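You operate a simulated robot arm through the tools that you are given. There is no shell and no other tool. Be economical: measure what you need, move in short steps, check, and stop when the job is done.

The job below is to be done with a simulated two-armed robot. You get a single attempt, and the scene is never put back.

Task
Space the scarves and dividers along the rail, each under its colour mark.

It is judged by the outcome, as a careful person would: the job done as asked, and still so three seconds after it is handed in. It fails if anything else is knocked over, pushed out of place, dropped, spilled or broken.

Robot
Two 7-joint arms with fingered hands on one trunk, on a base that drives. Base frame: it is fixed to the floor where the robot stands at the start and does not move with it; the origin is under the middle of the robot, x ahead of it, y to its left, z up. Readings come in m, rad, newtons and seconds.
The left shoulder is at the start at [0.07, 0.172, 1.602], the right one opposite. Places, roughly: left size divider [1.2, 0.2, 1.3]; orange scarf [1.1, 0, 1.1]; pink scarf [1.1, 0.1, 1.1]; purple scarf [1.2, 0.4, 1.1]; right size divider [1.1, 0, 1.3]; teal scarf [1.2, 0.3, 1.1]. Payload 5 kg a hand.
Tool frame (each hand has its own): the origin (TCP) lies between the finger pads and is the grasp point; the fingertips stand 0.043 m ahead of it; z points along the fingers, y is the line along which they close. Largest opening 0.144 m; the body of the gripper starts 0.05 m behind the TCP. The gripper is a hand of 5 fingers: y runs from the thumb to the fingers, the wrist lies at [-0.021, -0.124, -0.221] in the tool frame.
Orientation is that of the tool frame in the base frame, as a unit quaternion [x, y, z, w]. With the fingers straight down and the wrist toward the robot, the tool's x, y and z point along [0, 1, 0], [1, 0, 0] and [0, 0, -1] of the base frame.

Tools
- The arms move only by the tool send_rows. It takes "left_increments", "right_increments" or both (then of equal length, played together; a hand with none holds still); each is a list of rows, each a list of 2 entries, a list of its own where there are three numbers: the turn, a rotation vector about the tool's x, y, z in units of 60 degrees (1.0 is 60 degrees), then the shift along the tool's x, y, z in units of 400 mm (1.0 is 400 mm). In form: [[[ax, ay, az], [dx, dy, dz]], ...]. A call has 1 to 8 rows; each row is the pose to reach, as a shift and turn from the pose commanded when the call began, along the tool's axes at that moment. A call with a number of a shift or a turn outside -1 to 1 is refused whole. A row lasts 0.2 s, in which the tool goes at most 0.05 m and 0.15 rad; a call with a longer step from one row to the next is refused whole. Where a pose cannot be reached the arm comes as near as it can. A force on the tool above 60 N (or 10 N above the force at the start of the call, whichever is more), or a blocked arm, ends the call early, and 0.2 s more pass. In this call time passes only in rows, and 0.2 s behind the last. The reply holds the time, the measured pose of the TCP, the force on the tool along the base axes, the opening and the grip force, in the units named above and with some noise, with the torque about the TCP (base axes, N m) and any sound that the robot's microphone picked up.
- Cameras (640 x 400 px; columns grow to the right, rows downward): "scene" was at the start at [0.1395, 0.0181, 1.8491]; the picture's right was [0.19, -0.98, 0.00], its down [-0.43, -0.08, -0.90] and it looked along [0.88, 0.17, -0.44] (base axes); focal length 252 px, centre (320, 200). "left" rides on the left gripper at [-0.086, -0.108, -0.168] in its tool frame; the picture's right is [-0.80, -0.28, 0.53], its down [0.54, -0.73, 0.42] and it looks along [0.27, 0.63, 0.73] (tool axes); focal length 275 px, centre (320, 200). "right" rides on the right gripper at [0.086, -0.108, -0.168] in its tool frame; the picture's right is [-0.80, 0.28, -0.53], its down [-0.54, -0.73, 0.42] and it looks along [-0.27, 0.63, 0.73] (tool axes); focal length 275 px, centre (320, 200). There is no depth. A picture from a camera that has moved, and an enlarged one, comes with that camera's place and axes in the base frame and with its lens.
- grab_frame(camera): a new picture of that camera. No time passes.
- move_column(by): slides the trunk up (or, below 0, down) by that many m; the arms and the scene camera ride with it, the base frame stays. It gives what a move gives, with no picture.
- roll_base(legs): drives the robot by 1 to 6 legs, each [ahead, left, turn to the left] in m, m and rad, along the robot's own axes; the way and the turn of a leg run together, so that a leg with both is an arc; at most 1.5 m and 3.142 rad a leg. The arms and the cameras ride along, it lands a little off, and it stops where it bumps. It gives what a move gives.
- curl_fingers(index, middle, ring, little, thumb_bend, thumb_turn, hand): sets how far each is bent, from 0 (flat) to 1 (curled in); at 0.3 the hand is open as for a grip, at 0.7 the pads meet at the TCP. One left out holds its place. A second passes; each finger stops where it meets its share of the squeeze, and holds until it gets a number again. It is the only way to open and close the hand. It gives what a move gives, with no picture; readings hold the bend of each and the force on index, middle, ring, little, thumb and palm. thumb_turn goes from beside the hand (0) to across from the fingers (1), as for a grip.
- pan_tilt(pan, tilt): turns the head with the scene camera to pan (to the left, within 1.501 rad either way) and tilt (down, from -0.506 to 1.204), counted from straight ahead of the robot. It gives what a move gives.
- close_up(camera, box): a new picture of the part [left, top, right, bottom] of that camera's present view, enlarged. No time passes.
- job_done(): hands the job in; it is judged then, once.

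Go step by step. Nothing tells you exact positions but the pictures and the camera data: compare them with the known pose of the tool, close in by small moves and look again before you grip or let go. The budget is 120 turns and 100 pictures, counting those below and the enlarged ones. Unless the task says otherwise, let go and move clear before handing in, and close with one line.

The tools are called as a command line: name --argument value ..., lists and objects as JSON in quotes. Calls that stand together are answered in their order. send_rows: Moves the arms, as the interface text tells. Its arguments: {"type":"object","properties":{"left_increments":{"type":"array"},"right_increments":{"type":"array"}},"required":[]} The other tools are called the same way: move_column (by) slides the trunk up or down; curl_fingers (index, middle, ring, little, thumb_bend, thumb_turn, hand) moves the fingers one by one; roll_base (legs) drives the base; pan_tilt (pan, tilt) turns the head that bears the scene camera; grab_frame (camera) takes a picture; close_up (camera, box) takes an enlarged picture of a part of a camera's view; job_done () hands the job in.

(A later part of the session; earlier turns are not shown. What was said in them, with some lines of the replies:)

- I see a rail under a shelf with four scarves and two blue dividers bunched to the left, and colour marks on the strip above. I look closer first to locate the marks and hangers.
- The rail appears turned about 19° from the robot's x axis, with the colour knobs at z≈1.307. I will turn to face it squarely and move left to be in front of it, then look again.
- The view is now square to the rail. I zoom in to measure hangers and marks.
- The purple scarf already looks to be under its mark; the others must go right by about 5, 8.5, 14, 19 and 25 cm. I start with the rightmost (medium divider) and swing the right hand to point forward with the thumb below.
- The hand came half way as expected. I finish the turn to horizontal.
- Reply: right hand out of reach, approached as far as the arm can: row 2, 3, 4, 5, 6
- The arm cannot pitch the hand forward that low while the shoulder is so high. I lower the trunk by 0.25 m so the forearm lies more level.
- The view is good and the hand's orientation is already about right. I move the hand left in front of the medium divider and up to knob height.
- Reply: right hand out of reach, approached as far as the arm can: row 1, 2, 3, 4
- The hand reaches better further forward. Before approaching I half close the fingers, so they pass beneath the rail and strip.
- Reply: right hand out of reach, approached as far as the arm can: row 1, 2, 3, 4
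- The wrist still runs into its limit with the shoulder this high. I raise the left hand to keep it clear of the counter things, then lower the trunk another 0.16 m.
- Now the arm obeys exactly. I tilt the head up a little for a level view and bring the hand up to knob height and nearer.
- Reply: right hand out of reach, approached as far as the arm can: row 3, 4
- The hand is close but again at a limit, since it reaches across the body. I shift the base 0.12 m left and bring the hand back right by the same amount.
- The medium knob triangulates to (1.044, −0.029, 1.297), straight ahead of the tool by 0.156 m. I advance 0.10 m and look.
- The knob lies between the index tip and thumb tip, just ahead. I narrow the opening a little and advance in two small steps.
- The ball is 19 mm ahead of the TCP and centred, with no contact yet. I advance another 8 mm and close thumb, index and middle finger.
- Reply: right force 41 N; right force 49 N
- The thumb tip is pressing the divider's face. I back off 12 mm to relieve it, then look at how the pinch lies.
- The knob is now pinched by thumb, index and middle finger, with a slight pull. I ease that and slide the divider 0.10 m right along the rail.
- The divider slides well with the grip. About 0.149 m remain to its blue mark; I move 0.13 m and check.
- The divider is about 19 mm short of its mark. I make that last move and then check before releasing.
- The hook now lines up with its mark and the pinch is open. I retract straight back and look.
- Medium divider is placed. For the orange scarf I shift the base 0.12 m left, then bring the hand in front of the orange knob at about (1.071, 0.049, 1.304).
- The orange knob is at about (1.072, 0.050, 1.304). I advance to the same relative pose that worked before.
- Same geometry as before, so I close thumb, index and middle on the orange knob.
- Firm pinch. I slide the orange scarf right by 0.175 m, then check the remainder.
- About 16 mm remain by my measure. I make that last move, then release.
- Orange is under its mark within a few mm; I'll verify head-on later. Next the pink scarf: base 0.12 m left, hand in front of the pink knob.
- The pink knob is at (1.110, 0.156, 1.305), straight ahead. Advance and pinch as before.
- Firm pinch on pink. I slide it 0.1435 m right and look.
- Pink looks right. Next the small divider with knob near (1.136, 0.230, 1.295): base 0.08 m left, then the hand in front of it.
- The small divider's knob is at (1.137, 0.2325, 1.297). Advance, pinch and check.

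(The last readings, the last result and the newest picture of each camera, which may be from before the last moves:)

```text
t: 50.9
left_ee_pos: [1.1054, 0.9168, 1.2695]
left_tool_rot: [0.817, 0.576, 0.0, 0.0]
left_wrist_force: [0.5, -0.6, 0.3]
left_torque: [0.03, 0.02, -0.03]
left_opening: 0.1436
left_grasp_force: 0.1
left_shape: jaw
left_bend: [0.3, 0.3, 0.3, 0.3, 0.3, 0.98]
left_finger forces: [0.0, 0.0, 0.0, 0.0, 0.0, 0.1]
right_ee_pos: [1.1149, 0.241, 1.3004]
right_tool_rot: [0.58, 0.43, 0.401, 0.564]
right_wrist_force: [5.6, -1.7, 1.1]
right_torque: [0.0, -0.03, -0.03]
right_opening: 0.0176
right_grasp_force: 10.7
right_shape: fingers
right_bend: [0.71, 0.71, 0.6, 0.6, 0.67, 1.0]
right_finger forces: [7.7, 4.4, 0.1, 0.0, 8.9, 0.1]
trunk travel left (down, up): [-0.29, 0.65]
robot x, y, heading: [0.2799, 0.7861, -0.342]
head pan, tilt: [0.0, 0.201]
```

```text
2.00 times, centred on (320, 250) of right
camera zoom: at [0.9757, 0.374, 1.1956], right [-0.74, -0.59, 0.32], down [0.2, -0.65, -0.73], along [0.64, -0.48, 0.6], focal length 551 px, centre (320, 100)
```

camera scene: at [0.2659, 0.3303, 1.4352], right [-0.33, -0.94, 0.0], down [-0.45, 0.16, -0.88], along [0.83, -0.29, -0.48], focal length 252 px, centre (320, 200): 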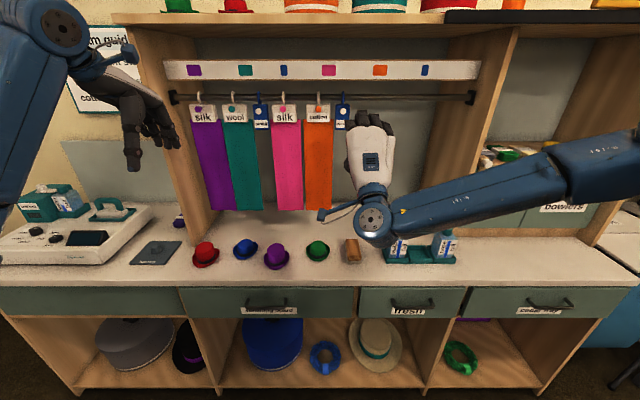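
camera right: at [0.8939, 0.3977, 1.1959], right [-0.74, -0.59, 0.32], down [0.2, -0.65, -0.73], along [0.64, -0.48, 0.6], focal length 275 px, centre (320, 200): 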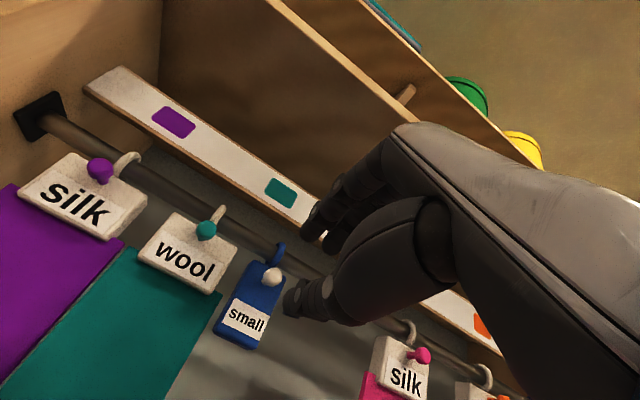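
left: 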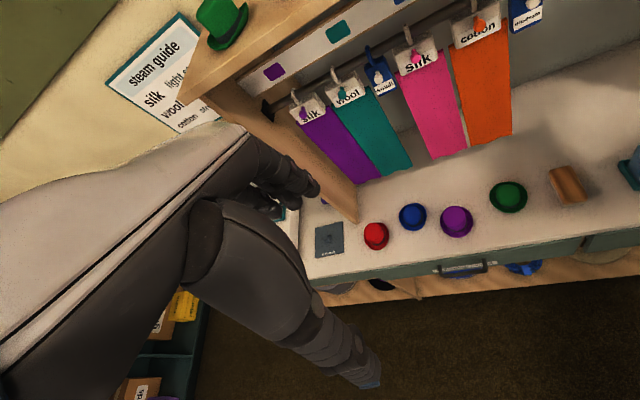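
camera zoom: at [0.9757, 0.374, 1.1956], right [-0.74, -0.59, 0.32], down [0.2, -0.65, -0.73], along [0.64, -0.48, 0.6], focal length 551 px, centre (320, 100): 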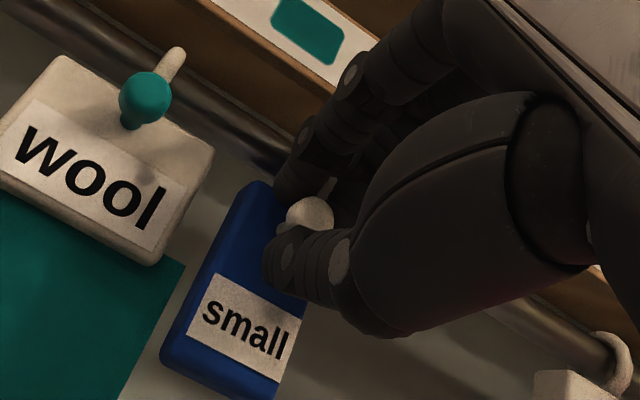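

Good pinch. I slide the small divider 0.0845 m right, release and retract.

send_rows --right_increments '[[[0, 0, 0], [-0.04, 0, 0]], [[0, 0, 0], [-0.1, -0.001, -0.002]], [[0, 0, 0], [-0.16, -0.003, -0.004]], [[0, 0, 0], [-0.211, -0.005, -0.005]]]'

curl_fingers --hand "right" --index 0.6 --middle 0.6 --thumb_bend 0.57

send_rows --right_increments '[[[0, 0, 0], [0, 0, -0.02]], [[0, 0, 0], [0, 0, -0.06]], [[0, 0, 0], [0, 0, -0.12]], [[0, 0, 0], [0, 0, -0.22]]]'

close_up --camera "scene" --box '[240, 90, 560, 290]'

```text
t: 51.9
left_ee_pos: [1.1035, 0.916, 1.2691]
left_tool_rot: [0.818, 0.576, 0.0, 0.0]
left_wrist_force: [-0.4, 0.6, -0.2]
left_torque: [0.03, 0.0, 0.02]
left_opening: 0.1438
left_grasp_force: 0.0
left_shape: jaw
left_bend: [0.3, 0.3, 0.3, 0.3, 0.3, 0.98]
left_finger forces: [0.0, 0.0, 0.0, 0.0, 0.0, 0.0]
right_ee_pos: [1.0873, 0.1589, 1.2998]
right_tool_rot: [0.58, 0.429, 0.4, 0.565]
right_wrist_force: [-3.1, 0.0, -3.3]
right_torque: [-0.01, 0.12, -0.02]
right_opening: 0.0173
right_grasp_force: 10.2
right_shape: fingers
right_bend: [0.71, 0.72, 0.6, 0.6, 0.67, 1.0]
right_finger forces: [6.3, 4.2, 0.0, 0.0, 9.8, 0.1]
trunk travel left (down, up): [-0.29, 0.65]
robot x, y, heading: [0.2825, 0.7847, -0.341]
head pan, tilt: [0.0, 0.201]
```

```text
t: 52.9
left_ee_pos: [1.1036, 0.9161, 1.2709]
left_tool_rot: [0.817, 0.576, 0.0, 0.0]
left_wrist_force: [0.4, -0.4, -0.2]
left_torque: [0.0, 0.02, -0.01]
left_opening: 0.1437
left_grasp_force: 0.1
left_shape: jaw
left_bend: [0.3, 0.3, 0.3, 0.3, 0.3, 0.98]
left_finger forces: [0.1, 0.0, 0.0, 0.0, 0.0, 0.1]
right_ee_pos: [1.0863, 0.1585, 1.3]
right_tool_rot: [0.58, 0.429, 0.4, 0.565]
right_wrist_force: [-0.6, 0.4, 0.2]
right_torque: [0.03, 0.0, 0.01]
right_opening: 0.049
right_grasp_force: 0.0
right_shape: fingers
right_bend: [0.6, 0.6, 0.6, 0.6, 0.56, 1.0]
right_finger forces: [0.1, 0.0, 0.0, 0.1, 0.1, 0.0]
trunk travel left (down, up): [-0.29, 0.65]
robot x, y, heading: [0.2793, 0.7901, -0.34]
head pan, tilt: [0.0, 0.201]
```

```text
t: 53.9
left_ee_pos: [1.1013, 0.9172, 1.2725]
left_tool_rot: [0.817, 0.576, 0.0, 0.001]
left_wrist_force: [-0.4, 0.3, 1.0]
left_torque: [0.0, -0.1, -0.02]
left_opening: 0.1435
left_grasp_force: 0.1
left_shape: jaw
left_bend: [0.3, 0.3, 0.3, 0.3, 0.3, 0.98]
left_finger forces: [0.0, 0.1, 0.0, 0.0, 0.1, 0.0]
right_ee_pos: [0.9981, 0.183, 1.3031]
right_tool_rot: [0.579, 0.43, 0.402, 0.564]
right_wrist_force: [0.5, 0.4, -0.8]
right_torque: [0.01, 0.05, -0.04]
right_opening: 0.0492
right_grasp_force: 0.0
right_shape: fingers
right_bend: [0.6, 0.6, 0.6, 0.6, 0.56, 1.0]
right_finger forces: [0.0, 0.0, 0.0, 0.0, 0.0, 0.0]
trunk travel left (down, up): [-0.29, 0.65]
robot x, y, heading: [0.2825, 0.7892, -0.34]
head pan, tilt: [0.0, 0.201]
```

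```text
2.00 times, centred on (400, 190) of scene
camera zoom: at [0.4124, 0.7412, 1.4632], right [-0.34, -0.94, 0.0], down [-0.19, 0.07, -0.98], along [0.92, -0.33, -0.2], focal length 505 px, centre (160, 220)
```

zoom: 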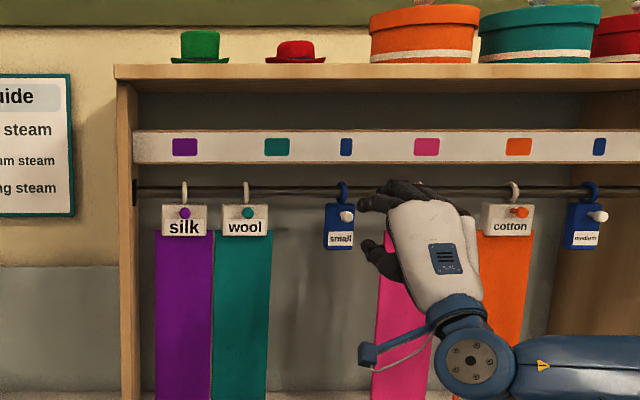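

Small divider sits right. Last to move is teal (about 0.049 m); purple already reads on its mark. Base 0.06 m left and the hand to the teal knob.

roll_base --legs '[[0, 0.06, 0]]'

send_rows --right_increments '[[[0, 0, 0], [0.1, 0.005, 0]], [[0, 0, 0], [0.2, 0.01, 0]], [[0, 0, 0], [0.281, 0.013, 0.01]]]'

close_up --camera "scene" --box '[240, 90, 560, 290]'

grab_frame --camera "right"

```text
t: 54.8
left_ee_pos: [1.1242, 0.971, 1.2709]
left_tool_rot: [0.819, 0.574, 0.0, -0.001]
left_wrist_force: [-0.5, -1.7, 0.4]
left_torque: [0.04, -0.03, 0.0]
left_opening: 0.144
left_grasp_force: 0.0
left_shape: jaw
left_bend: [0.3, 0.3, 0.3, 0.3, 0.3, 0.98]
left_finger forces: [0.1, 0.1, 0.0, 0.0, 0.1, 0.1]
right_ee_pos: [1.0194, 0.2389, 1.3011]
right_tool_rot: [0.58, 0.428, 0.401, 0.565]
right_wrist_force: [-0.1, -0.5, 0.3]
right_torque: [0.0, 0.03, 0.03]
right_opening: 0.0488
right_grasp_force: 0.1
right_shape: fingers
right_bend: [0.6, 0.6, 0.6, 0.6, 0.56, 1.0]
right_finger forces: [0.0, 0.0, 0.1, 0.1, 0.0, 0.0]
trunk travel left (down, up): [-0.29, 0.65]
robot x, y, heading: [0.3004, 0.8475, -0.345]
head pan, tilt: [0.0, 0.201]
```

```text
t: 55.6
left_ee_pos: [1.1262, 0.9739, 1.2688]
left_tool_rot: [0.818, 0.575, -0.001, 0.001]
left_wrist_force: [1.0, 0.3, 0.1]
left_torque: [-0.05, 0.05, -0.02]
left_opening: 0.1435
left_grasp_force: 0.1
left_shape: jaw
left_bend: [0.3, 0.3, 0.3, 0.3, 0.3, 0.98]
left_finger forces: [0.0, 0.1, 0.0, 0.1, 0.0, 0.1]
right_ee_pos: [1.0566, 0.349, 1.3068]
right_tool_rot: [0.58, 0.429, 0.399, 0.565]
right_wrist_force: [0.6, -0.1, -0.2]
right_torque: [0.01, -0.02, -0.04]
right_opening: 0.0491
right_grasp_force: 0.1
right_shape: fingers
right_bend: [0.6, 0.6, 0.6, 0.6, 0.56, 1.0]
right_finger forces: [0.0, 0.0, 0.0, 0.0, 0.0, 0.0]
trunk travel left (down, up): [-0.29, 0.65]
robot x, y, heading: [0.304, 0.8449, -0.346]
head pan, tilt: [0.0, 0.201]
```

```text
2.00 times, centred on (400, 190) of scene
camera zoom: at [0.4369, 0.8006, 1.4627], right [-0.34, -0.94, 0.0], down [-0.19, 0.07, -0.98], along [0.92, -0.33, -0.2], focal length 505 px, centre (160, 220)
```

zoom: 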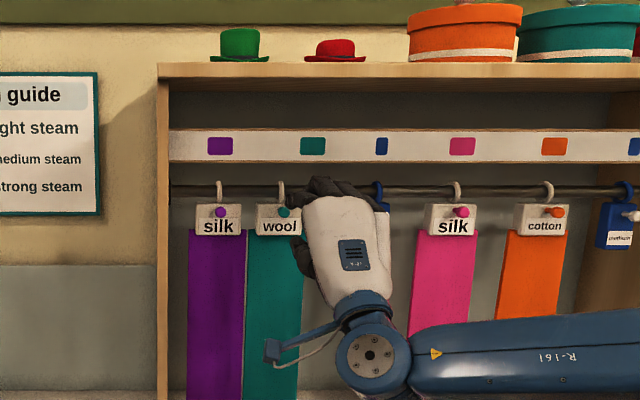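

```text
50 pictures are left
camera right: at [0.9181, 0.4828, 1.2042], right [-0.74, -0.59, 0.32], down [0.2, -0.65, -0.73], along [0.64, -0.48, 0.6], focal length 275 px, centre (320, 200)
```

right: 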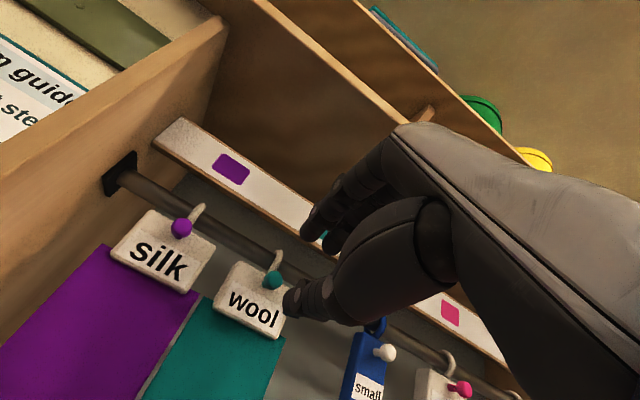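

The teal knob is at (1.165, 0.313, 1.3035). Advance and pinch.

send_rows --right_increments '[[[0, 0, 0], [0, 0.006, 0.08]], [[0, 0, 0], [0, 0.006, 0.15]], [[0, 0, 0], [0, 0.006, 0.2]], [[0, 0, 0], [0, 0.006, 0.232]]]'

curl_fingers --hand "right" --index 0.72 --middle 0.72 --thumb_bend 0.72

close_up --camera "right" --box '[160, 150, 480, 350]'

```text
t: 56.6
left_ee_pos: [1.1256, 0.9721, 1.2686]
left_tool_rot: [0.819, 0.574, 0.001, 0.0]
left_wrist_force: [-0.6, -0.3, -0.2]
left_torque: [-0.03, -0.01, 0.0]
left_opening: 0.1436
left_grasp_force: 0.1
left_shape: jaw
left_bend: [0.3, 0.3, 0.3, 0.3, 0.3, 0.98]
left_finger forces: [0.1, 0.0, 0.0, 0.1, 0.0, 0.0]
right_ee_pos: [1.1462, 0.3188, 1.3049]
right_tool_rot: [0.581, 0.429, 0.4, 0.565]
right_wrist_force: [0.6, -0.2, 0.1]
right_torque: [-0.03, -0.02, -0.03]
right_opening: 0.0489
right_grasp_force: 0.0
right_shape: fingers
right_bend: [0.6, 0.6, 0.6, 0.6, 0.56, 1.0]
right_finger forces: [0.1, 0.0, 0.0, 0.0, 0.0, 0.0]
trunk travel left (down, up): [-0.29, 0.65]
robot x, y, heading: [0.3025, 0.8457, -0.348]
head pan, tilt: [0.0, 0.201]
```

```text
t: 57.6
left_ee_pos: [1.1261, 0.9735, 1.2673]
left_tool_rot: [0.819, 0.574, 0.0, 0.0]
left_wrist_force: [0.5, 0.1, 0.3]
left_torque: [0.0, 0.01, -0.02]
left_opening: 0.1438
left_grasp_force: 0.0
left_shape: jaw
left_bend: [0.3, 0.3, 0.3, 0.3, 0.3, 0.98]
left_finger forces: [0.0, 0.0, 0.0, 0.0, 0.0, 0.0]
right_ee_pos: [1.1437, 0.3185, 1.3036]
right_tool_rot: [0.581, 0.429, 0.399, 0.565]
right_wrist_force: [8.1, -2.6, 1.5]
right_torque: [0.0, 0.0, -0.06]
right_opening: 0.0146
right_grasp_force: 9.3
right_shape: fingers
right_bend: [0.71, 0.71, 0.6, 0.6, 0.68, 1.0]
right_finger forces: [8.1, 3.1, 0.1, 0.0, 6.9, 0.0]
trunk travel left (down, up): [-0.29, 0.65]
robot x, y, heading: [0.3012, 0.8492, -0.348]
head pan, tilt: [0.0, 0.201]
```

```text
2.00 times, centred on (320, 250) of right
camera zoom: at [1.0063, 0.4524, 1.2007], right [-0.74, -0.59, 0.32], down [0.2, -0.65, -0.73], along [0.64, -0.48, 0.6], focal length 551 px, centre (320, 100)
```

zoom: 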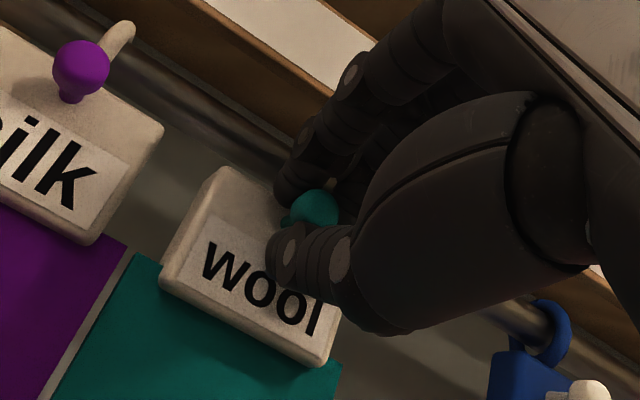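

Teal is pinched. I slide it 0.049 m right, release and retract.

send_rows --right_increments '[[[0, 0, 0], [-0.04, 0, 0]], [[0, 0, 0], [-0.08, -0.001, -0.002]], [[0, 0, 0], [-0.1225, -0.003, -0.003]]]'

curl_fingers --hand "right" --index 0.6 --middle 0.6 --thumb_bend 0.57

send_rows --right_increments '[[[0, 0, 0], [0, 0, -0.02]], [[0, 0, 0], [0, 0, -0.06]], [[0, 0, 0], [0, 0, -0.12]], [[0, 0, 0], [0, 0, -0.24]], [[0, 0, 0], [0, 0, -0.36]]]'

close_up --camera "scene" --box '[240, 90, 560, 290]'

```text
t: 58.4
left_ee_pos: [1.1248, 0.9715, 1.2696]
left_tool_rot: [0.819, 0.574, 0.001, 0.0]
left_wrist_force: [0.5, -0.1, -0.3]
left_torque: [0.01, -0.01, 0.03]
left_opening: 0.1438
left_grasp_force: 0.1
left_shape: jaw
left_bend: [0.3, 0.3, 0.3, 0.3, 0.3, 0.98]
left_finger forces: [0.0, 0.1, 0.1, 0.0, 0.0, 0.1]
right_ee_pos: [1.129, 0.2719, 1.3037]
right_tool_rot: [0.581, 0.429, 0.4, 0.565]
right_wrist_force: [2.2, -1.6, 1.5]
right_torque: [0.03, 0.01, -0.06]
right_opening: 0.0139
right_grasp_force: 7.6
right_shape: fingers
right_bend: [0.71, 0.72, 0.6, 0.6, 0.69, 1.0]
right_finger forces: [7.4, 2.3, 0.0, 0.0, 6.4, 0.1]
trunk travel left (down, up): [-0.29, 0.65]
robot x, y, heading: [0.305, 0.8472, -0.349]
head pan, tilt: [0.0, 0.201]
```

```text
t: 59.4
left_ee_pos: [1.124, 0.9719, 1.2697]
left_tool_rot: [0.819, 0.574, 0.0, 0.0]
left_wrist_force: [-0.4, 0.1, -0.4]
left_torque: [0.01, 0.01, 0.01]
left_opening: 0.1437
left_grasp_force: 0.1
left_shape: jaw
left_bend: [0.3, 0.3, 0.3, 0.3, 0.3, 0.98]
left_finger forces: [0.0, 0.0, 0.1, 0.0, 0.1, 0.0]
right_ee_pos: [1.1286, 0.2719, 1.3037]
right_tool_rot: [0.58, 0.43, 0.401, 0.565]
right_wrist_force: [-3.0, 0.8, -0.5]
right_torque: [0.02, 0.01, 0.0]
right_opening: 0.0491
right_grasp_force: 1.0
right_shape: fingers
right_bend: [0.6, 0.6, 0.6, 0.6, 0.56, 1.0]
right_finger forces: [1.4, 0.0, 0.0, 0.0, 1.4, 0.0]
trunk travel left (down, up): [-0.29, 0.65]
robot x, y, heading: [0.2994, 0.8452, -0.347]
head pan, tilt: [0.0, 0.201]
```

```text
t: 60.6
left_ee_pos: [1.1221, 0.9734, 1.2713]
left_tool_rot: [0.818, 0.575, 0.0, 0.001]
left_wrist_force: [-0.7, -0.2, 0.6]
left_torque: [-0.01, -0.03, 0.02]
left_opening: 0.1435
left_grasp_force: 0.0
left_shape: jaw
left_bend: [0.3, 0.3, 0.3, 0.3, 0.3, 0.98]
left_finger forces: [0.0, 0.0, 0.0, 0.0, 0.0, 0.1]
right_ee_pos: [0.9884, 0.3165, 1.3112]
right_tool_rot: [0.58, 0.428, 0.4, 0.566]
right_wrist_force: [0.2, -0.3, 0.6]
right_torque: [0.0, 0.04, -0.03]
right_opening: 0.0491
right_grasp_force: 0.0
right_shape: fingers
right_bend: [0.6, 0.6, 0.6, 0.6, 0.56, 1.0]
right_finger forces: [0.0, 0.0, 0.0, 0.0, 0.1, 0.0]
trunk travel left (down, up): [-0.29, 0.65]
robot x, y, heading: [0.3029, 0.8459, -0.342]
head pan, tilt: [0.0, 0.201]
```

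```text
2.00 times, centred on (400, 190) of scene
camera zoom: at [0.4331, 0.7988, 1.4632], right [-0.34, -0.94, 0.0], down [-0.19, 0.07, -0.98], along [0.92, -0.33, -0.2], focal length 505 px, centre (160, 220)
```

zoom: 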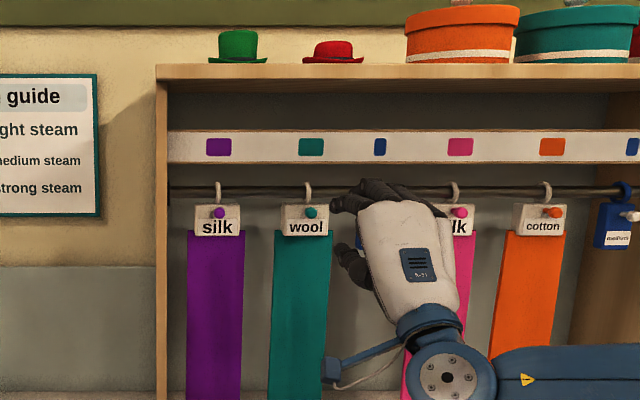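

Teal is on its mark. I now drive 0.45 m right for a nearly head-on check of all six, as orange read a few mm to the right.

roll_base --legs '[[0, -0.5, 0]]'

close_up --camera "scene" --box '[200, 100, 360, 200]'

close_up --camera "scene" --box '[320, 100, 480, 200]'

```text
t: 63.5
left_ee_pos: [0.9599, 0.5114, 1.269]
left_tool_rot: [0.82, 0.573, 0.0, 0.0]
left_wrist_force: [0.3, 0.6, 0.0]
left_torque: [0.02, 0.01, -0.02]
left_opening: 0.1436
left_grasp_force: 0.1
left_shape: jaw
left_bend: [0.3, 0.3, 0.3, 0.3, 0.3, 0.98]
left_finger forces: [0.0, 0.0, 0.0, 0.0, 0.1, 0.0]
right_ee_pos: [0.8232, -0.1437, 1.3098]
right_tool_rot: [0.581, 0.429, 0.399, 0.565]
right_wrist_force: [-0.7, 0.0, -0.8]
right_torque: [0.0, 0.01, 0.02]
right_opening: 0.0492
right_grasp_force: 0.1
right_shape: fingers
right_bend: [0.6, 0.6, 0.6, 0.6, 0.56, 1.0]
right_finger forces: [0.0, 0.0, 0.1, 0.0, 0.0, 0.0]
trunk travel left (down, up): [-0.29, 0.65]
robot x, y, heading: [0.1371, 0.3928, -0.351]
head pan, tilt: [0.0, 0.201]
```

```text
4.00 times, centred on (280, 150) of scene
camera zoom: at [0.2702, 0.3417, 1.4628], right [-0.34, -0.94, 0.0], down [-0.19, 0.07, -0.98], along [0.92, -0.34, -0.2], focal length 1009 px, centre (480, 400)
```

zoom: 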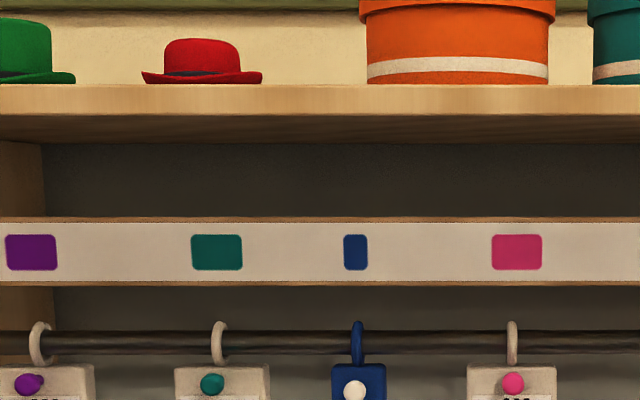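

```text
4.00 times, centred on (400, 150) of scene
camera zoom: at [0.2702, 0.3417, 1.4628], right [-0.34, -0.94, 0.0], down [-0.19, 0.07, -0.98], along [0.92, -0.34, -0.2], focal length 1009 px, centre (0, 400)
```

zoom: 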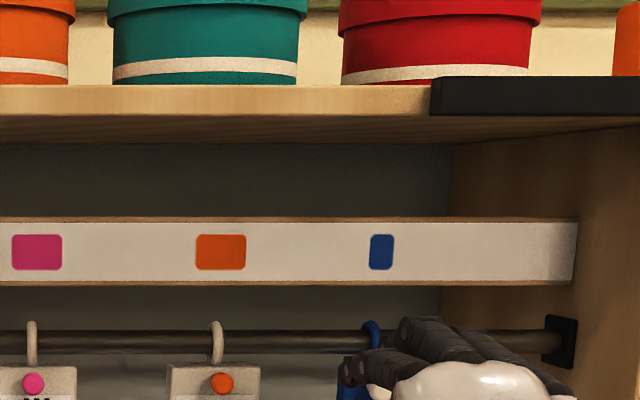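

All six hooks sit within about 4 mm of their marks. One last overall look to confirm nothing else was disturbed.

pan_tilt --pan 0.0 --tilt 0.4

grab_frame --camera "scene"

```text
t: 64.2
left_ee_pos: [0.9604, 0.5116, 1.2705]
left_tool_rot: [0.82, 0.573, 0.0, 0.0]
left_wrist_force: [0.1, 0.3, -1.2]
left_torque: [0.01, -0.02, 0.0]
left_opening: 0.1435
left_grasp_force: 0.0
left_shape: jaw
left_bend: [0.3, 0.3, 0.3, 0.3, 0.3, 0.98]
left_finger forces: [0.1, 0.1, 0.0, 0.1, 0.0, 0.0]
right_ee_pos: [0.8233, -0.1433, 1.31]
right_tool_rot: [0.581, 0.427, 0.4, 0.566]
right_wrist_force: [-0.2, -0.7, -0.1]
right_torque: [0.0, -0.01, 0.0]
right_opening: 0.0488
right_grasp_force: 0.0
right_shape: fingers
right_bend: [0.6, 0.6, 0.6, 0.6, 0.56, 1.0]
right_finger forces: [0.0, 0.0, 0.0, 0.1, 0.0, 0.1]
trunk travel left (down, up): [-0.29, 0.65]
robot x, y, heading: [0.1345, 0.3886, -0.349]
head pan, tilt: [0.0, 0.4]
```

```text
45 pictures are left
camera scene: at [0.2695, 0.3415, 1.4443], right [-0.34, -0.94, 0.0], down [-0.37, 0.13, -0.92], along [0.87, -0.32, -0.39], focal length 252 px, centre (320, 200)
```

scene: 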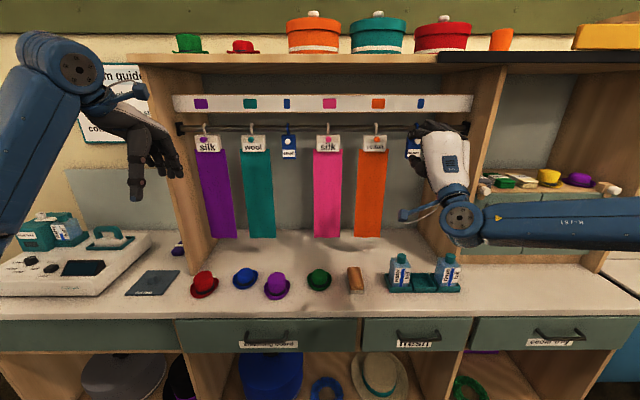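

Everything is in place, nothing else was moved, and the hands are clear, so I hand in.

job_done

```text
The job is handed in.
```

The four scarves and two size dividers now hang under their colour marks, each within about 4 mm by my camera check. The purple scarf already sat on its mark, so I left it where it was.
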